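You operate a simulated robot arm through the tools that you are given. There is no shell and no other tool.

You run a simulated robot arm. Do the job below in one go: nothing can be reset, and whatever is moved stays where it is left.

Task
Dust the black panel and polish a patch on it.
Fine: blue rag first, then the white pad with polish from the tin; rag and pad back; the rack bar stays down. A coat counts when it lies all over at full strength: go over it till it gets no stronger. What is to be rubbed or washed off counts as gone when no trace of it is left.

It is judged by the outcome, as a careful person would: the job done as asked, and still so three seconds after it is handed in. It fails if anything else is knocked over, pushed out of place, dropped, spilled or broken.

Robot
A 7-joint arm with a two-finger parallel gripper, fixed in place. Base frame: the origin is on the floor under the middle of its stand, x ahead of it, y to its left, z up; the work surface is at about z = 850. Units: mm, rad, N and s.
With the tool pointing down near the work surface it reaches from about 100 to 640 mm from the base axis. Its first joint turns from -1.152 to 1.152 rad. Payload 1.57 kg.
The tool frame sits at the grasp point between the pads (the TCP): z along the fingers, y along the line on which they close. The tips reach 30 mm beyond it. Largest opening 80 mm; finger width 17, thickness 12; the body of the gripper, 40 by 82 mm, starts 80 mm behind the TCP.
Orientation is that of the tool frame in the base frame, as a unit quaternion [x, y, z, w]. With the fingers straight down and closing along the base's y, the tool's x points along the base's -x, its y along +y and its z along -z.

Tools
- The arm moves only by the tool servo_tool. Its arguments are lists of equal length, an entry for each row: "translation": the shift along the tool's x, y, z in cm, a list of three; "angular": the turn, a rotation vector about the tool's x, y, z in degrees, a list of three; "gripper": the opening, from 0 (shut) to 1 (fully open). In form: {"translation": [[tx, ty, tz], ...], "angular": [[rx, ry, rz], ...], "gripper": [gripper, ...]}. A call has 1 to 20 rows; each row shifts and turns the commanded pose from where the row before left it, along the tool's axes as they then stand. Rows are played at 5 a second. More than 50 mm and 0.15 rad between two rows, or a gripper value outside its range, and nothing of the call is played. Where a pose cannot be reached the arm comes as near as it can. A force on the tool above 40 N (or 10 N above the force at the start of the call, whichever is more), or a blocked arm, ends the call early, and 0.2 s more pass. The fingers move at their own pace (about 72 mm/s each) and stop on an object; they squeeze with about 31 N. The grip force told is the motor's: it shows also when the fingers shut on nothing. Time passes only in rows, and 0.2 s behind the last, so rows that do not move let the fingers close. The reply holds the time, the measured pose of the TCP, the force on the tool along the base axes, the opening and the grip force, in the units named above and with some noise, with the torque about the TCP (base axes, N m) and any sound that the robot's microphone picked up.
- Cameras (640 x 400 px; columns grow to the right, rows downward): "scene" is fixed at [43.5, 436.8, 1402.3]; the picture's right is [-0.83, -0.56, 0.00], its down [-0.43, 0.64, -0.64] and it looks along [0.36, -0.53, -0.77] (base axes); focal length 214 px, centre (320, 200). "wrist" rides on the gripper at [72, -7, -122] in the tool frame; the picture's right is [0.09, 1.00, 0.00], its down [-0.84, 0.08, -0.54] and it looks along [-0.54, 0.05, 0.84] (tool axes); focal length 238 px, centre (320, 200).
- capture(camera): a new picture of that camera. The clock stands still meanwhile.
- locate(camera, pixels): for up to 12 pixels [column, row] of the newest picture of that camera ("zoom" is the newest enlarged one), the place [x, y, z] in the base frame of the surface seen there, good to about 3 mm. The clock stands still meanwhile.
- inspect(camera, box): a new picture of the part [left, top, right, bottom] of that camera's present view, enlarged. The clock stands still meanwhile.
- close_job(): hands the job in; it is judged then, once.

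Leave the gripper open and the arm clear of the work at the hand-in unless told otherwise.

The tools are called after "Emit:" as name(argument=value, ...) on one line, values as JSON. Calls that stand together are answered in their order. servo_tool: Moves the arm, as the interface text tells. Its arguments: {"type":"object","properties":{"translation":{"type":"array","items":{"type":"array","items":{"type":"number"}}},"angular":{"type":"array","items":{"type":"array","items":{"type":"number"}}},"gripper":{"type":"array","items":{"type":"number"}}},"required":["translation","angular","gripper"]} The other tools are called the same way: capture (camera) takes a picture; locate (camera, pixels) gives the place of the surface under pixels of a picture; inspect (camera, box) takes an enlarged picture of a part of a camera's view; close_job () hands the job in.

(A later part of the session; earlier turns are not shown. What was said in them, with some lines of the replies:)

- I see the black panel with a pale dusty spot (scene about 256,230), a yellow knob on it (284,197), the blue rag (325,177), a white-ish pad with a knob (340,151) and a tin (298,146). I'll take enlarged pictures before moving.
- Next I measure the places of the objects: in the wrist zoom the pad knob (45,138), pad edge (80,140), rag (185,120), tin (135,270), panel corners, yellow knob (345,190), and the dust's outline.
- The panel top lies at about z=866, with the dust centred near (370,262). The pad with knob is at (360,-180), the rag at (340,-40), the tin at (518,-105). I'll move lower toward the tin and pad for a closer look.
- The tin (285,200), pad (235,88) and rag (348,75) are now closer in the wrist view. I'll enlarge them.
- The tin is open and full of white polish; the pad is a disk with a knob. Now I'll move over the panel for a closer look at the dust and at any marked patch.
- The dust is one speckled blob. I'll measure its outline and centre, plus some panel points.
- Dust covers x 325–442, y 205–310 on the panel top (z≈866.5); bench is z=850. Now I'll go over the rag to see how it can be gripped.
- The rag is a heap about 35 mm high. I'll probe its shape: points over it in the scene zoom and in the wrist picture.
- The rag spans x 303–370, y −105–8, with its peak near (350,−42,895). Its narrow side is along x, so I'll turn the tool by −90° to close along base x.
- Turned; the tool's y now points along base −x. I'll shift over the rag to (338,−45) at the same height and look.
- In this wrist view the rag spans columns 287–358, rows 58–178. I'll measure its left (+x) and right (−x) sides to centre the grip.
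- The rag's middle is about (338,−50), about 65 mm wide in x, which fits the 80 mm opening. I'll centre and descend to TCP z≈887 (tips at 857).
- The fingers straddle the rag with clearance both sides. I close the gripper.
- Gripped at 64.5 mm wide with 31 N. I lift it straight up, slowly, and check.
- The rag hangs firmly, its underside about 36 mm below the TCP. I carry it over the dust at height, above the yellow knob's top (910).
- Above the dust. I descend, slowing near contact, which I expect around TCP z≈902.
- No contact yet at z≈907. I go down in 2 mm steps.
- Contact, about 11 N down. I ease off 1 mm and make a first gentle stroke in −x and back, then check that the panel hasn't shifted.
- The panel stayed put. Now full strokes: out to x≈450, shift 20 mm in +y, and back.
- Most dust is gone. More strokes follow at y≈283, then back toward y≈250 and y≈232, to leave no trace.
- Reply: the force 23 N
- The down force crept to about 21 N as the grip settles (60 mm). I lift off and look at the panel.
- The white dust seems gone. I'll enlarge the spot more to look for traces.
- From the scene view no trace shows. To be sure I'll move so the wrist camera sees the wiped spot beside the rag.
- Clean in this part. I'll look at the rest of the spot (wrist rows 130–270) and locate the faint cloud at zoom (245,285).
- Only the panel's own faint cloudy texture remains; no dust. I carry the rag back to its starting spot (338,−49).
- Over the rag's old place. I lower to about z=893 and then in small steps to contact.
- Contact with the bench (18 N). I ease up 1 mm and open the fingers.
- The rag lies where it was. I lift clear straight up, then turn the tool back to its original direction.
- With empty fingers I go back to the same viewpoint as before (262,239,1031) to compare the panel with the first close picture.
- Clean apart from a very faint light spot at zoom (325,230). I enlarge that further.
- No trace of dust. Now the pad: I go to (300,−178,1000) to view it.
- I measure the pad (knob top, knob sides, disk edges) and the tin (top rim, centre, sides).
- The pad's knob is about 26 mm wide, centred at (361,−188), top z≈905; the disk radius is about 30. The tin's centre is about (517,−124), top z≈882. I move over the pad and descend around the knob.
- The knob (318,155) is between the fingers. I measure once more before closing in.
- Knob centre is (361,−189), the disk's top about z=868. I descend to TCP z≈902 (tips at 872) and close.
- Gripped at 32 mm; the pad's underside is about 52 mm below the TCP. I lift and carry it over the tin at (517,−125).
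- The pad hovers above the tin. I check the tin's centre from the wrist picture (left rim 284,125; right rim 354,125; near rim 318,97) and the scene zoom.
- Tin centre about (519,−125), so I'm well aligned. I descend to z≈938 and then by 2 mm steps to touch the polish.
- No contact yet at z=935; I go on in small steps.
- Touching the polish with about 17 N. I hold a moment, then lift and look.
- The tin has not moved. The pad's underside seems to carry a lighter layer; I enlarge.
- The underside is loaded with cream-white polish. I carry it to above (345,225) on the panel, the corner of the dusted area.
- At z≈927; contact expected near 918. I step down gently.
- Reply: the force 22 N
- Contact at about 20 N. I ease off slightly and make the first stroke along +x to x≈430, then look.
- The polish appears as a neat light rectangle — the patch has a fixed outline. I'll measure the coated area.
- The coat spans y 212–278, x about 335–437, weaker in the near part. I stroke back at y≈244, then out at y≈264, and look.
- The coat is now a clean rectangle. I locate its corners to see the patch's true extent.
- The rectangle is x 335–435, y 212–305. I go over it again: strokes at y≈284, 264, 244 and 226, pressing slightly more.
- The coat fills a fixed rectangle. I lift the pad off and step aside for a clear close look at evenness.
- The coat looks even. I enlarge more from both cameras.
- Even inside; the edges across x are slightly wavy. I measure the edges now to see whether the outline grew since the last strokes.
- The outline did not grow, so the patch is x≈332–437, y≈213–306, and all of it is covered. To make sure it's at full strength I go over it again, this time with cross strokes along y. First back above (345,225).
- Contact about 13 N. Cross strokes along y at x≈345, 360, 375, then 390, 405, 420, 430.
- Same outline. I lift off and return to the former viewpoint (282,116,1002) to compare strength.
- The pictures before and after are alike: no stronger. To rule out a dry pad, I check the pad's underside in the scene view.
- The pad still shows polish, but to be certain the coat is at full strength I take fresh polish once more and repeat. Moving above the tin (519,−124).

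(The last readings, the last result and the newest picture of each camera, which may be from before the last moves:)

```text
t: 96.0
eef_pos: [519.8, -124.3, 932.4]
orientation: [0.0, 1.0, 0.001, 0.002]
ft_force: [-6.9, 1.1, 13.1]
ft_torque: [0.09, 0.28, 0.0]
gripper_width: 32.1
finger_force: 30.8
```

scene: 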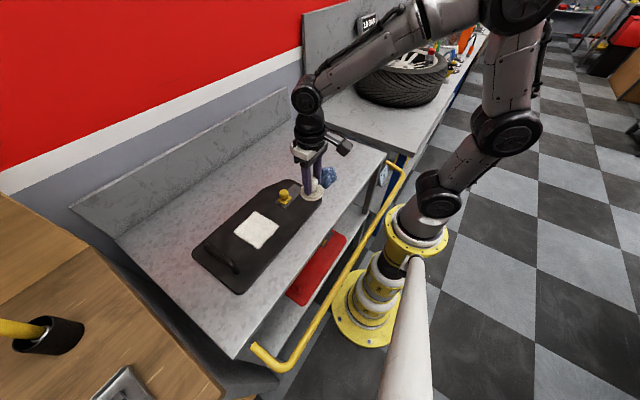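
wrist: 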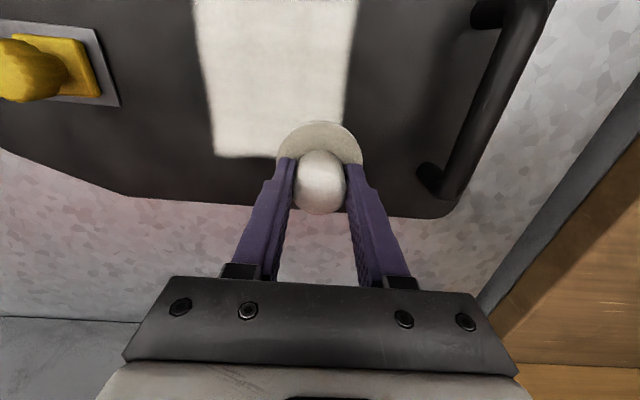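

Touching with 13 N. I hold, lift off, and check the tin.

Emit:
servo_tool(translation=[[0, 0, 0], [0, 0, 0], [0, 0, -0.3], [0, 0, -1.0], [0, 0, -3.0], [0, 0, -3.0], [0, 0, 0]], angular=[[0, 0, 0], [0, 0, 0], [0, 0, 0], [0, 0, 0], [0, 0, 0], [0, 0, 0], [0, 0, 0]], gripper=[0, 0, 0, 0, 0, 0, 0])

Emit:
inspect(camera="scene", box=[270, 100, 350, 170])

```text
t: 97.6
eef_pos: [521.0, -122.6, 1002.9]
orientation: [0.0, 1.0, -0.001, 0.0]
ft_force: [-0.7, 0.1, -1.3]
ft_torque: [-0.01, 0.02, -0.02]
gripper_width: 32.2
finger_force: 31.2
```

```text
5.71 times, centred on (310, 135) of scene
```

zoom: 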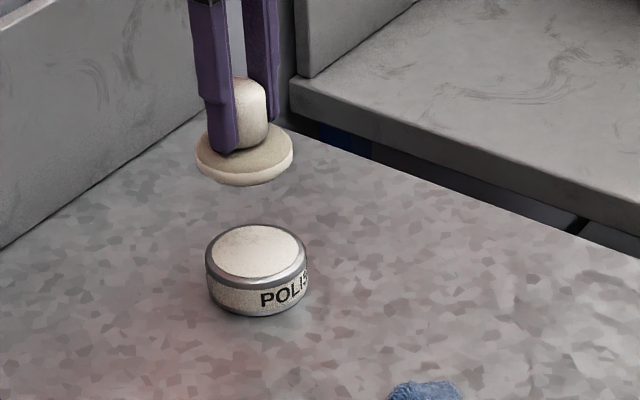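

The tin is in place and the pad is reloaded. Back above (345,225) and down toward the panel.

Emit:
servo_tool(translation=[[1.6, 3.2, 0], [1.98, 3.9, 0], [1.98, 3.9, 0], [1.98, 3.9, 0], [1.98, 3.9, 0], [1.98, 3.9, 0], [1.98, 3.9, 0], [1.98, 3.9, 0], [1.9, 3.6, 0], [0.2, 0.7, 0], [0, 0, 3.0], [0, 0, 3.0], [0, 0, 1.5], [0, 0, 0.5], [0, 0, 0]], angular=[[0, 0, 0], [0, 0, 0], [0, 0, 0], [0, 0, 0], [0, 0, 0], [0, 0, 0], [0, 0, 0], [0, 0, 0], [0, 0, 0], [0, 0, 0], [0, 0, 0], [0, 0, 0], [0, 0, 0], [0, 0, 0], [0, 0, 0]], gripper=[0, 0, 0, 0, 0, 0, 0, 0, 0, 0, 0, 0, 0, 0, 0])

Emit:
servo_tool(translation=[[0, 0, 0.2], [0, 0, 0.15], [0, 0, 0]], angular=[[0, 0, 0], [0, 0, 0], [0, 0, 0]], gripper=[0, 0, 0])

```text
t: 100.8
eef_pos: [344.0, 224.2, 921.8]
orientation: [0.0, 1.0, 0.001, 0.0]
ft_force: [-0.2, 0.5, 0.0]
ft_torque: [-0.01, 0.0, 0.01]
gripper_width: 32.5
finger_force: 31.0
```

```text
t: 101.6
eef_pos: [344.5, 224.8, 919.4]
orientation: [0.0, 1.0, -0.001, -0.001]
ft_force: [0.7, -0.1, -0.4]
ft_torque: [0.01, -0.01, 0.0]
gripper_width: 32.3
finger_force: 31.5
```

Emit:
servo_tool(translation=[[0, 0, 0.1], [0, 0, 0.1], [0, 0, 0]], angular=[[0, 0, 0], [0, 0, 0], [0, 0, 0]], gripper=[0, 0, 0])

```text
t: 102.4
eef_pos: [344.9, 225.0, 918.3]
orientation: [-0.001, 1.0, 0.0, 0.001]
ft_force: [-1.8, -2.9, 11.3]
ft_torque: [-0.29, 0.0, -0.04]
gripper_width: 32.1
finger_force: 30.6
```

Contact about 11 N. Strokes along x at y≈225, 242, 259, 276, 292, over x 340–432.

Emit:
servo_tool(translation=[[0.6, 0, 0], [-1.5, 0, 0], [-1.6, 0, 0], [-1.6, 0, 0], [-1.6, 0, 0], [-1.6, 0, 0], [-1.4, 0, 0], [0, 1.7, 0], [1.5, 0, 0], [1.6, 0, 0], [1.6, 0, 0], [1.6, 0, 0], [1.6, 0, 0], [1.4, 0, 0], [0, 1.7, 0], [0, 0, 0]], angular=[[0, 0, 0], [0, 0, 0], [0, 0, 0], [0, 0, 0], [0, 0, 0], [0, 0, 0], [0, 0, 0], [0, 0, 0], [0, 0, 0], [0, 0, 0], [0, 0, 0], [0, 0, 0], [0, 0, 0], [0, 0, 0], [0, 0, 0], [0, 0, 0]], gripper=[0, 0, 0, 0, 0, 0, 0, 0, 0, 0, 0, 0, 0, 0, 0, 0])

Emit:
servo_tool(translation=[[-1.5, 0, 0], [-1.6, 0, 0], [-1.6, 0, 0], [-1.6, 0, 0], [-1.6, 0, 0], [-1.4, 0, 0], [0, 1.7, 0], [1.5, 0, 0], [1.6, 0, 0], [1.6, 0, 0], [1.6, 0, 0], [1.6, 0, 0], [1.4, 0, 0], [0, 1.6, 0], [-1.5, 0, 0], [-1.6, 0, 0], [-1.6, 0, 0], [-1.6, 0, 0], [-1.6, 0, 0], [-1.4, 0, 0]], angular=[[0, 0, 0], [0, 0, 0], [0, 0, 0], [0, 0, 0], [0, 0, 0], [0, 0, 0], [0, 0, 0], [0, 0, 0], [0, 0, 0], [0, 0, 0], [0, 0, 0], [0, 0, 0], [0, 0, 0], [0, 0, 0], [0, 0, 0], [0, 0, 0], [0, 0, 0], [0, 0, 0], [0, 0, 0], [0, 0, 0]], gripper=[0, 0, 0, 0, 0, 0, 0, 0, 0, 0, 0, 0, 0, 0, 0, 0, 0, 0, 0, 0])

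```text
t: 105.8
eef_pos: [337.8, 258.9, 917.6]
orientation: [0.0, 1.0, -0.001, -0.001]
ft_force: [-3.3, -8.8, 20.1]
ft_torque: [-0.43, 0.02, -0.03]
gripper_width: 32.2
finger_force: 30.8
```

```text
t: 110.0
eef_pos: [432.2, 291.3, 918.0]
orientation: [0.0, 1.0, 0.0, -0.001]
ft_force: [-0.9, -0.3, 2.7]
ft_torque: [0.0, -0.02, -0.02]
gripper_width: 32.6
finger_force: 31.5
```

Done; I lift off and go to the same viewpoint to compare once more.

Emit:
servo_tool(translation=[[0, 0, -1.0], [0, 0, -3.5], [0, 0, -4.0], [2.5, -2.95, 0], [2.5, -2.95, 0], [2.5, -2.95, 0], [2.5, -2.95, 0], [2.5, -2.95, 0], [2.6, -2.85, 0], [0, 0, 0]], angular=[[0, 0, 0], [0, 0, 0], [0, 0, 0], [0, 0, 0], [0, 0, 0], [0, 0, 0], [0, 0, 0], [0, 0, 0], [0, 0, 0], [0, 0, 0]], gripper=[0, 0, 0, 0, 0, 0, 0, 0, 0, 0])

Emit:
inspect(camera="wrist", box=[375, 165, 485, 255])

Emit:
inspect(camera="scene", box=[220, 190, 300, 270])

Emit:
inspect(camera="scene", box=[238, 205, 278, 235])

```text
t: 112.2
eef_pos: [279.6, 115.6, 1003.3]
orientation: [-0.001, 1.0, 0.0, 0.001]
ft_force: [-0.1, 0.9, 0.0]
ft_torque: [-0.02, 0.0, -0.04]
gripper_width: 32.1
finger_force: 31.2
```

```text
4.44 times, centred on (430, 210) of wrist
```

zoom: 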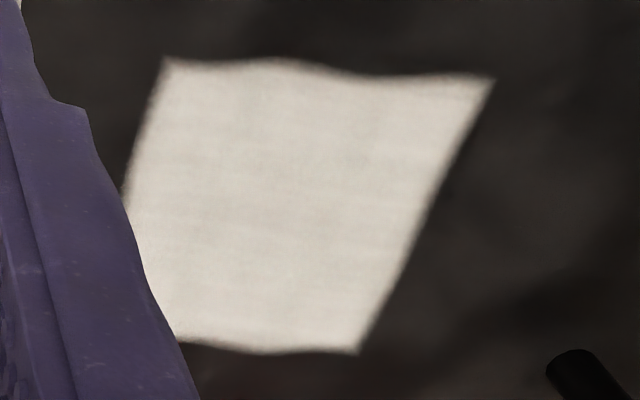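

```text
5.00 times, centred on (260, 230) of scene
```

zoom: 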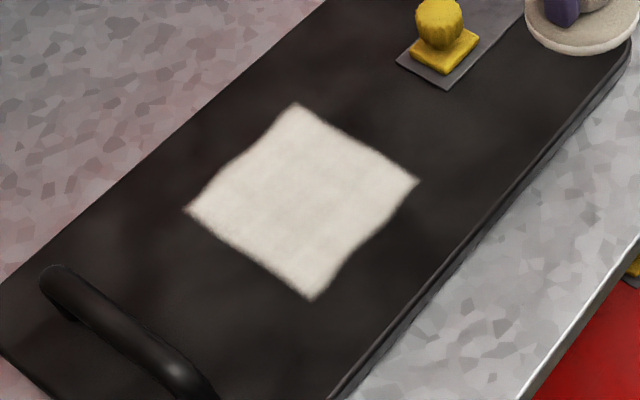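

```text
13.33 times, centred on (258, 220) of scene
```

zoom: 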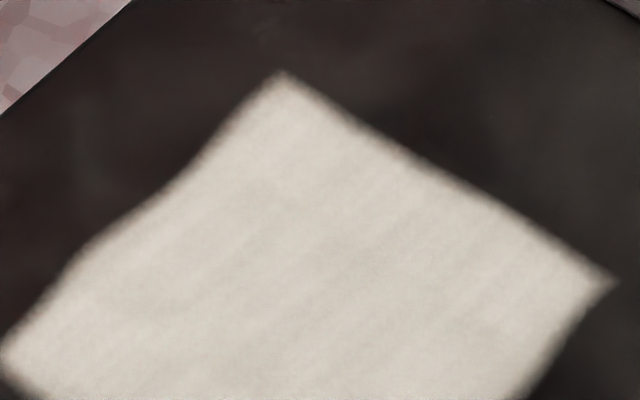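

No change at all with fresh polish, so the coat is at full strength over the whole patch. I carry the pad back above its starting spot (362,−189).

Emit:
servo_tool(translation=[[-0.8, -3.0, 0], [-1.1, -4.0, 0], [-1.1, -4.0, 0], [-1.1, -4.0, 0], [-1.1, -4.0, 0], [-1.1, -4.0, 0], [-1.1, -4.0, 0], [-0.9, -3.4, 0], [0, 0, 0]], angular=[[0, 0, 0], [0, 0, 0], [0, 0, 0], [0, 0, 0], [0, 0, 0], [0, 0, 0], [0, 0, 0], [0, 0, 0], [0, 0, 0]], gripper=[0, 0, 0, 0, 0, 0, 0, 0, 0])

```text
t: 114.2
eef_pos: [363.6, -189.1, 1002.9]
orientation: [-0.001, 1.0, 0.0, 0.0]
ft_force: [0.3, -0.4, -1.2]
ft_torque: [0.02, 0.02, 0.0]
gripper_width: 32.1
finger_force: 30.5
```

Over its spot. I lower to about z=908, then by small steps to contact near 902.

Emit:
servo_tool(translation=[[0.1, 0, 2.0], [0, 0, 3.0], [0, 0, 3.0], [0, 0, 1.0], [0, 0, 0.5], [0, 0, 0]], angular=[[0, 0, 0], [0, 0, 0], [0, 0, 0], [0, 0, 0], [0, 0, 0], [0, 0, 0]], gripper=[0, 0, 0, 0, 0, 0])

Emit:
servo_tool(translation=[[0, 0, 0.2], [0, 0, 0.1], [0, 0, 0]], angular=[[0, 0, 0], [0, 0, 0], [0, 0, 0]], gripper=[0, 0, 0])

```text
t: 115.6
eef_pos: [362.8, -188.5, 908.7]
orientation: [0.0, 1.0, 0.001, 0.001]
ft_force: [0.6, 1.2, -0.9]
ft_torque: [-0.03, 0.01, 0.0]
gripper_width: 32.2
finger_force: 30.3
```

```text
t: 116.4
eef_pos: [362.8, -188.7, 905.0]
orientation: [0.0, 1.0, 0.0, 0.0]
ft_force: [0.3, 0.6, 0.9]
ft_torque: [0.0, 0.02, -0.02]
gripper_width: 32.3
finger_force: 30.8
```

Emit:
servo_tool(translation=[[0, 0, 0.15], [0, 0, 0.1], [0, 0, 0]], angular=[[0, 0, 0], [0, 0, 0], [0, 0, 0]], gripper=[0, 0, 0])

```text
t: 117.2
eef_pos: [362.6, -189.1, 902.3]
orientation: [0.001, 1.0, 0.001, 0.0]
ft_force: [0.2, 0.5, 1.0]
ft_torque: [0.06, -0.05, 0.03]
gripper_width: 32.2
finger_force: 30.9
```

Emit:
servo_tool(translation=[[0, 0, 0.1], [0, 0, 0.05], [0, 0, 0]], angular=[[0, 0, 0], [0, 0, 0], [0, 0, 0]], gripper=[0, 0, 0])

```text
t: 118.0
eef_pos: [362.5, -189.6, 901.6]
orientation: [0.0, 1.0, -0.002, 0.001]
ft_force: [-5.7, 3.3, 19.6]
ft_torque: [0.31, 0.17, 0.07]
gripper_width: 32.3
finger_force: 30.7
```

The pad stands on the bench (20 N). I ease up 1 mm and open the fingers.

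Emit:
servo_tool(translation=[[0, 0, -0.1], [0, 0, 0], [0, 0, 0], [0, 0, 0], [0, 0, 0]], angular=[[0, 0, 0], [0, 0, 0], [0, 0, 0], [0, 0, 0], [0, 0, 0]], gripper=[0, 0.6, 1, 1, 1])

Emit:
capture(camera="wrist")

```text
t: 119.2
eef_pos: [362.3, -188.9, 901.3]
orientation: [0.0, 1.0, 0.0, 0.0]
ft_force: [0.0, 0.7, -0.1]
ft_torque: [-0.01, 0.01, 0.02]
gripper_width: 79.9
finger_force: 0.0
```

```text
taken
```

wrist: 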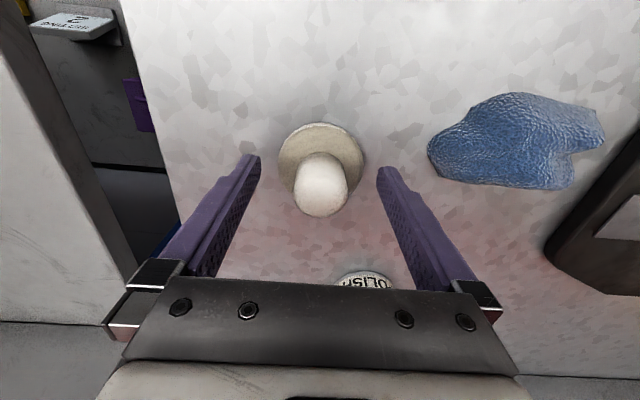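

The pad stands free between the open fingers. I rise straight up and go back to about the starting pose to view everything.

Emit:
servo_tool(translation=[[0, 0, -2.0], [0, 0, -4.0], [0, 0, -4.0], [0, 0, -4.0], [0, 2.0, -4.0], [0, 3.0, -3.0], [0, 4.0, -3.0], [0, 4.0, -3.0], [0, 4.0, -3.0], [0, 1.2, 0], [0, 0, 0]], angular=[[0, 0, 0], [0, 0, 0], [0, 0, 0], [0, 0, 0], [0, 0, 0], [0, 0, 0], [0, 0, 0], [0, 0, 0], [0, 0, 0], [0, 0, 0], [0, 0, 0]], gripper=[1, 1, 1, 1, 1, 1, 1, 1, 1, 1, 1])

Emit:
capture(camera="wrist")

Emit:
capture(camera="scene")

Emit:
inspect(camera="scene", box=[180, 120, 400, 300])

```text
t: 121.6
eef_pos: [360.9, -6.2, 1202.8]
orientation: [0.0, 1.0, 0.0, 0.0]
ft_force: [0.2, -0.5, -0.9]
ft_torque: [-0.01, 0.0, -0.02]
gripper_width: 79.8
finger_force: 0.0
```

```text
taken
```

wrist: 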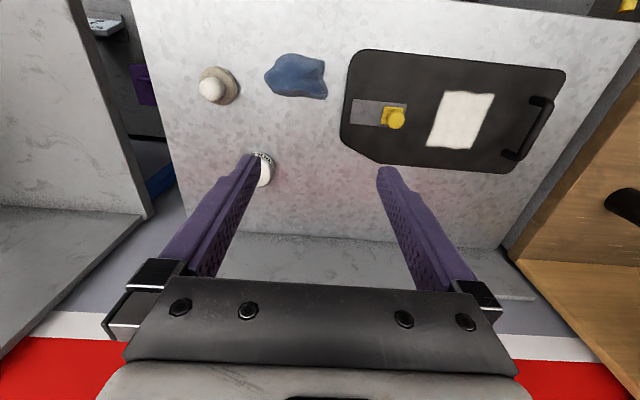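

```text
taken
```

scene: 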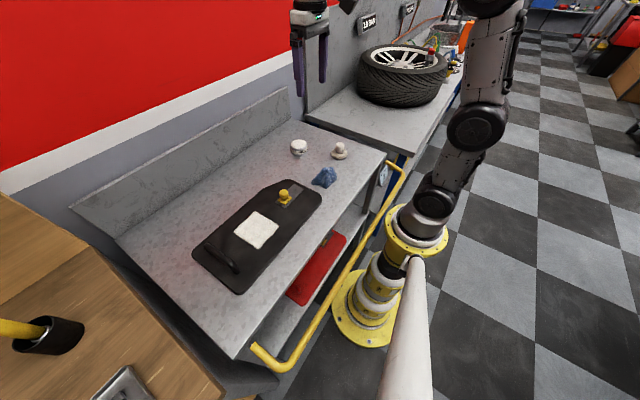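

```text
2.22 times, centred on (290, 210) of scene
```

zoom: 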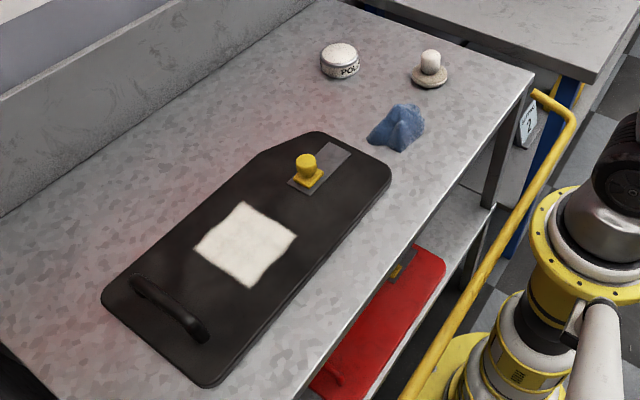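

The view matches the start: rag, pad, tin and panel are in place and the yellow bar is unmoved. One last enlarged look at the panel around the patch for dust traces before handing in.

Emit:
inspect(camera="wrist", box=[335, 40, 575, 185])

Emit:
inspect(camera="scene", box=[270, 120, 370, 200])

```text
2.67 times, centred on (455, 112) of wrist
```

zoom: 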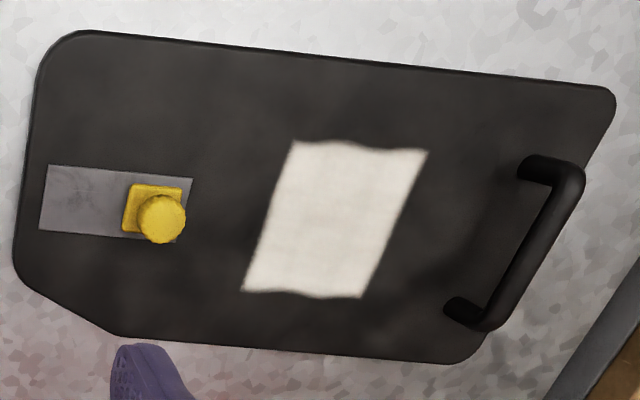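

```text
5.00 times, centred on (320, 160) of scene
```

zoom: 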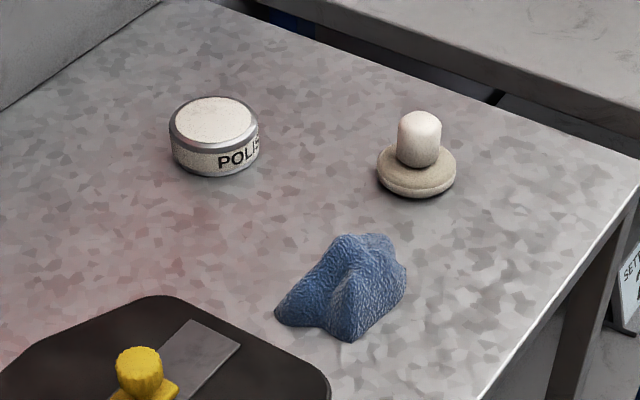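

No dust remains, the patch is evenly coated, and rag, pad and tin are where they were. The bar is down, the gripper is open and the arm is clear, so I hand the job in.

Emit:
close_job()

```text
The job is handed in.
```

The black panel is dusted and the patch is polished, and I've handed the job in. No result has come back.

- **Dusting:** I wiped the speckled dust off with the blue rag. Close-up pictures afterwards showed no trace, only the panel's own faint cloudy texture.
- **Polishing:** The polish took only within a fixed rectangle of about 105 by 93 mm, where the dust had been. I covered all of it, went over it again with cross strokes, then took fresh polish and repeated. Neither repeat changed how the coat looked, so I took it to be at full strength.
- **Everything else:** The rag is back in its place. The pad is back within a few millimetres of where it stood. The tin, the panel and its yellow knob did not move. You didn't say which part is the rack bar; I took it to be the yellow bar along the front of the bench. It was never touched and looks just as it did at the start.

The arm is up and clear with the gripper open.
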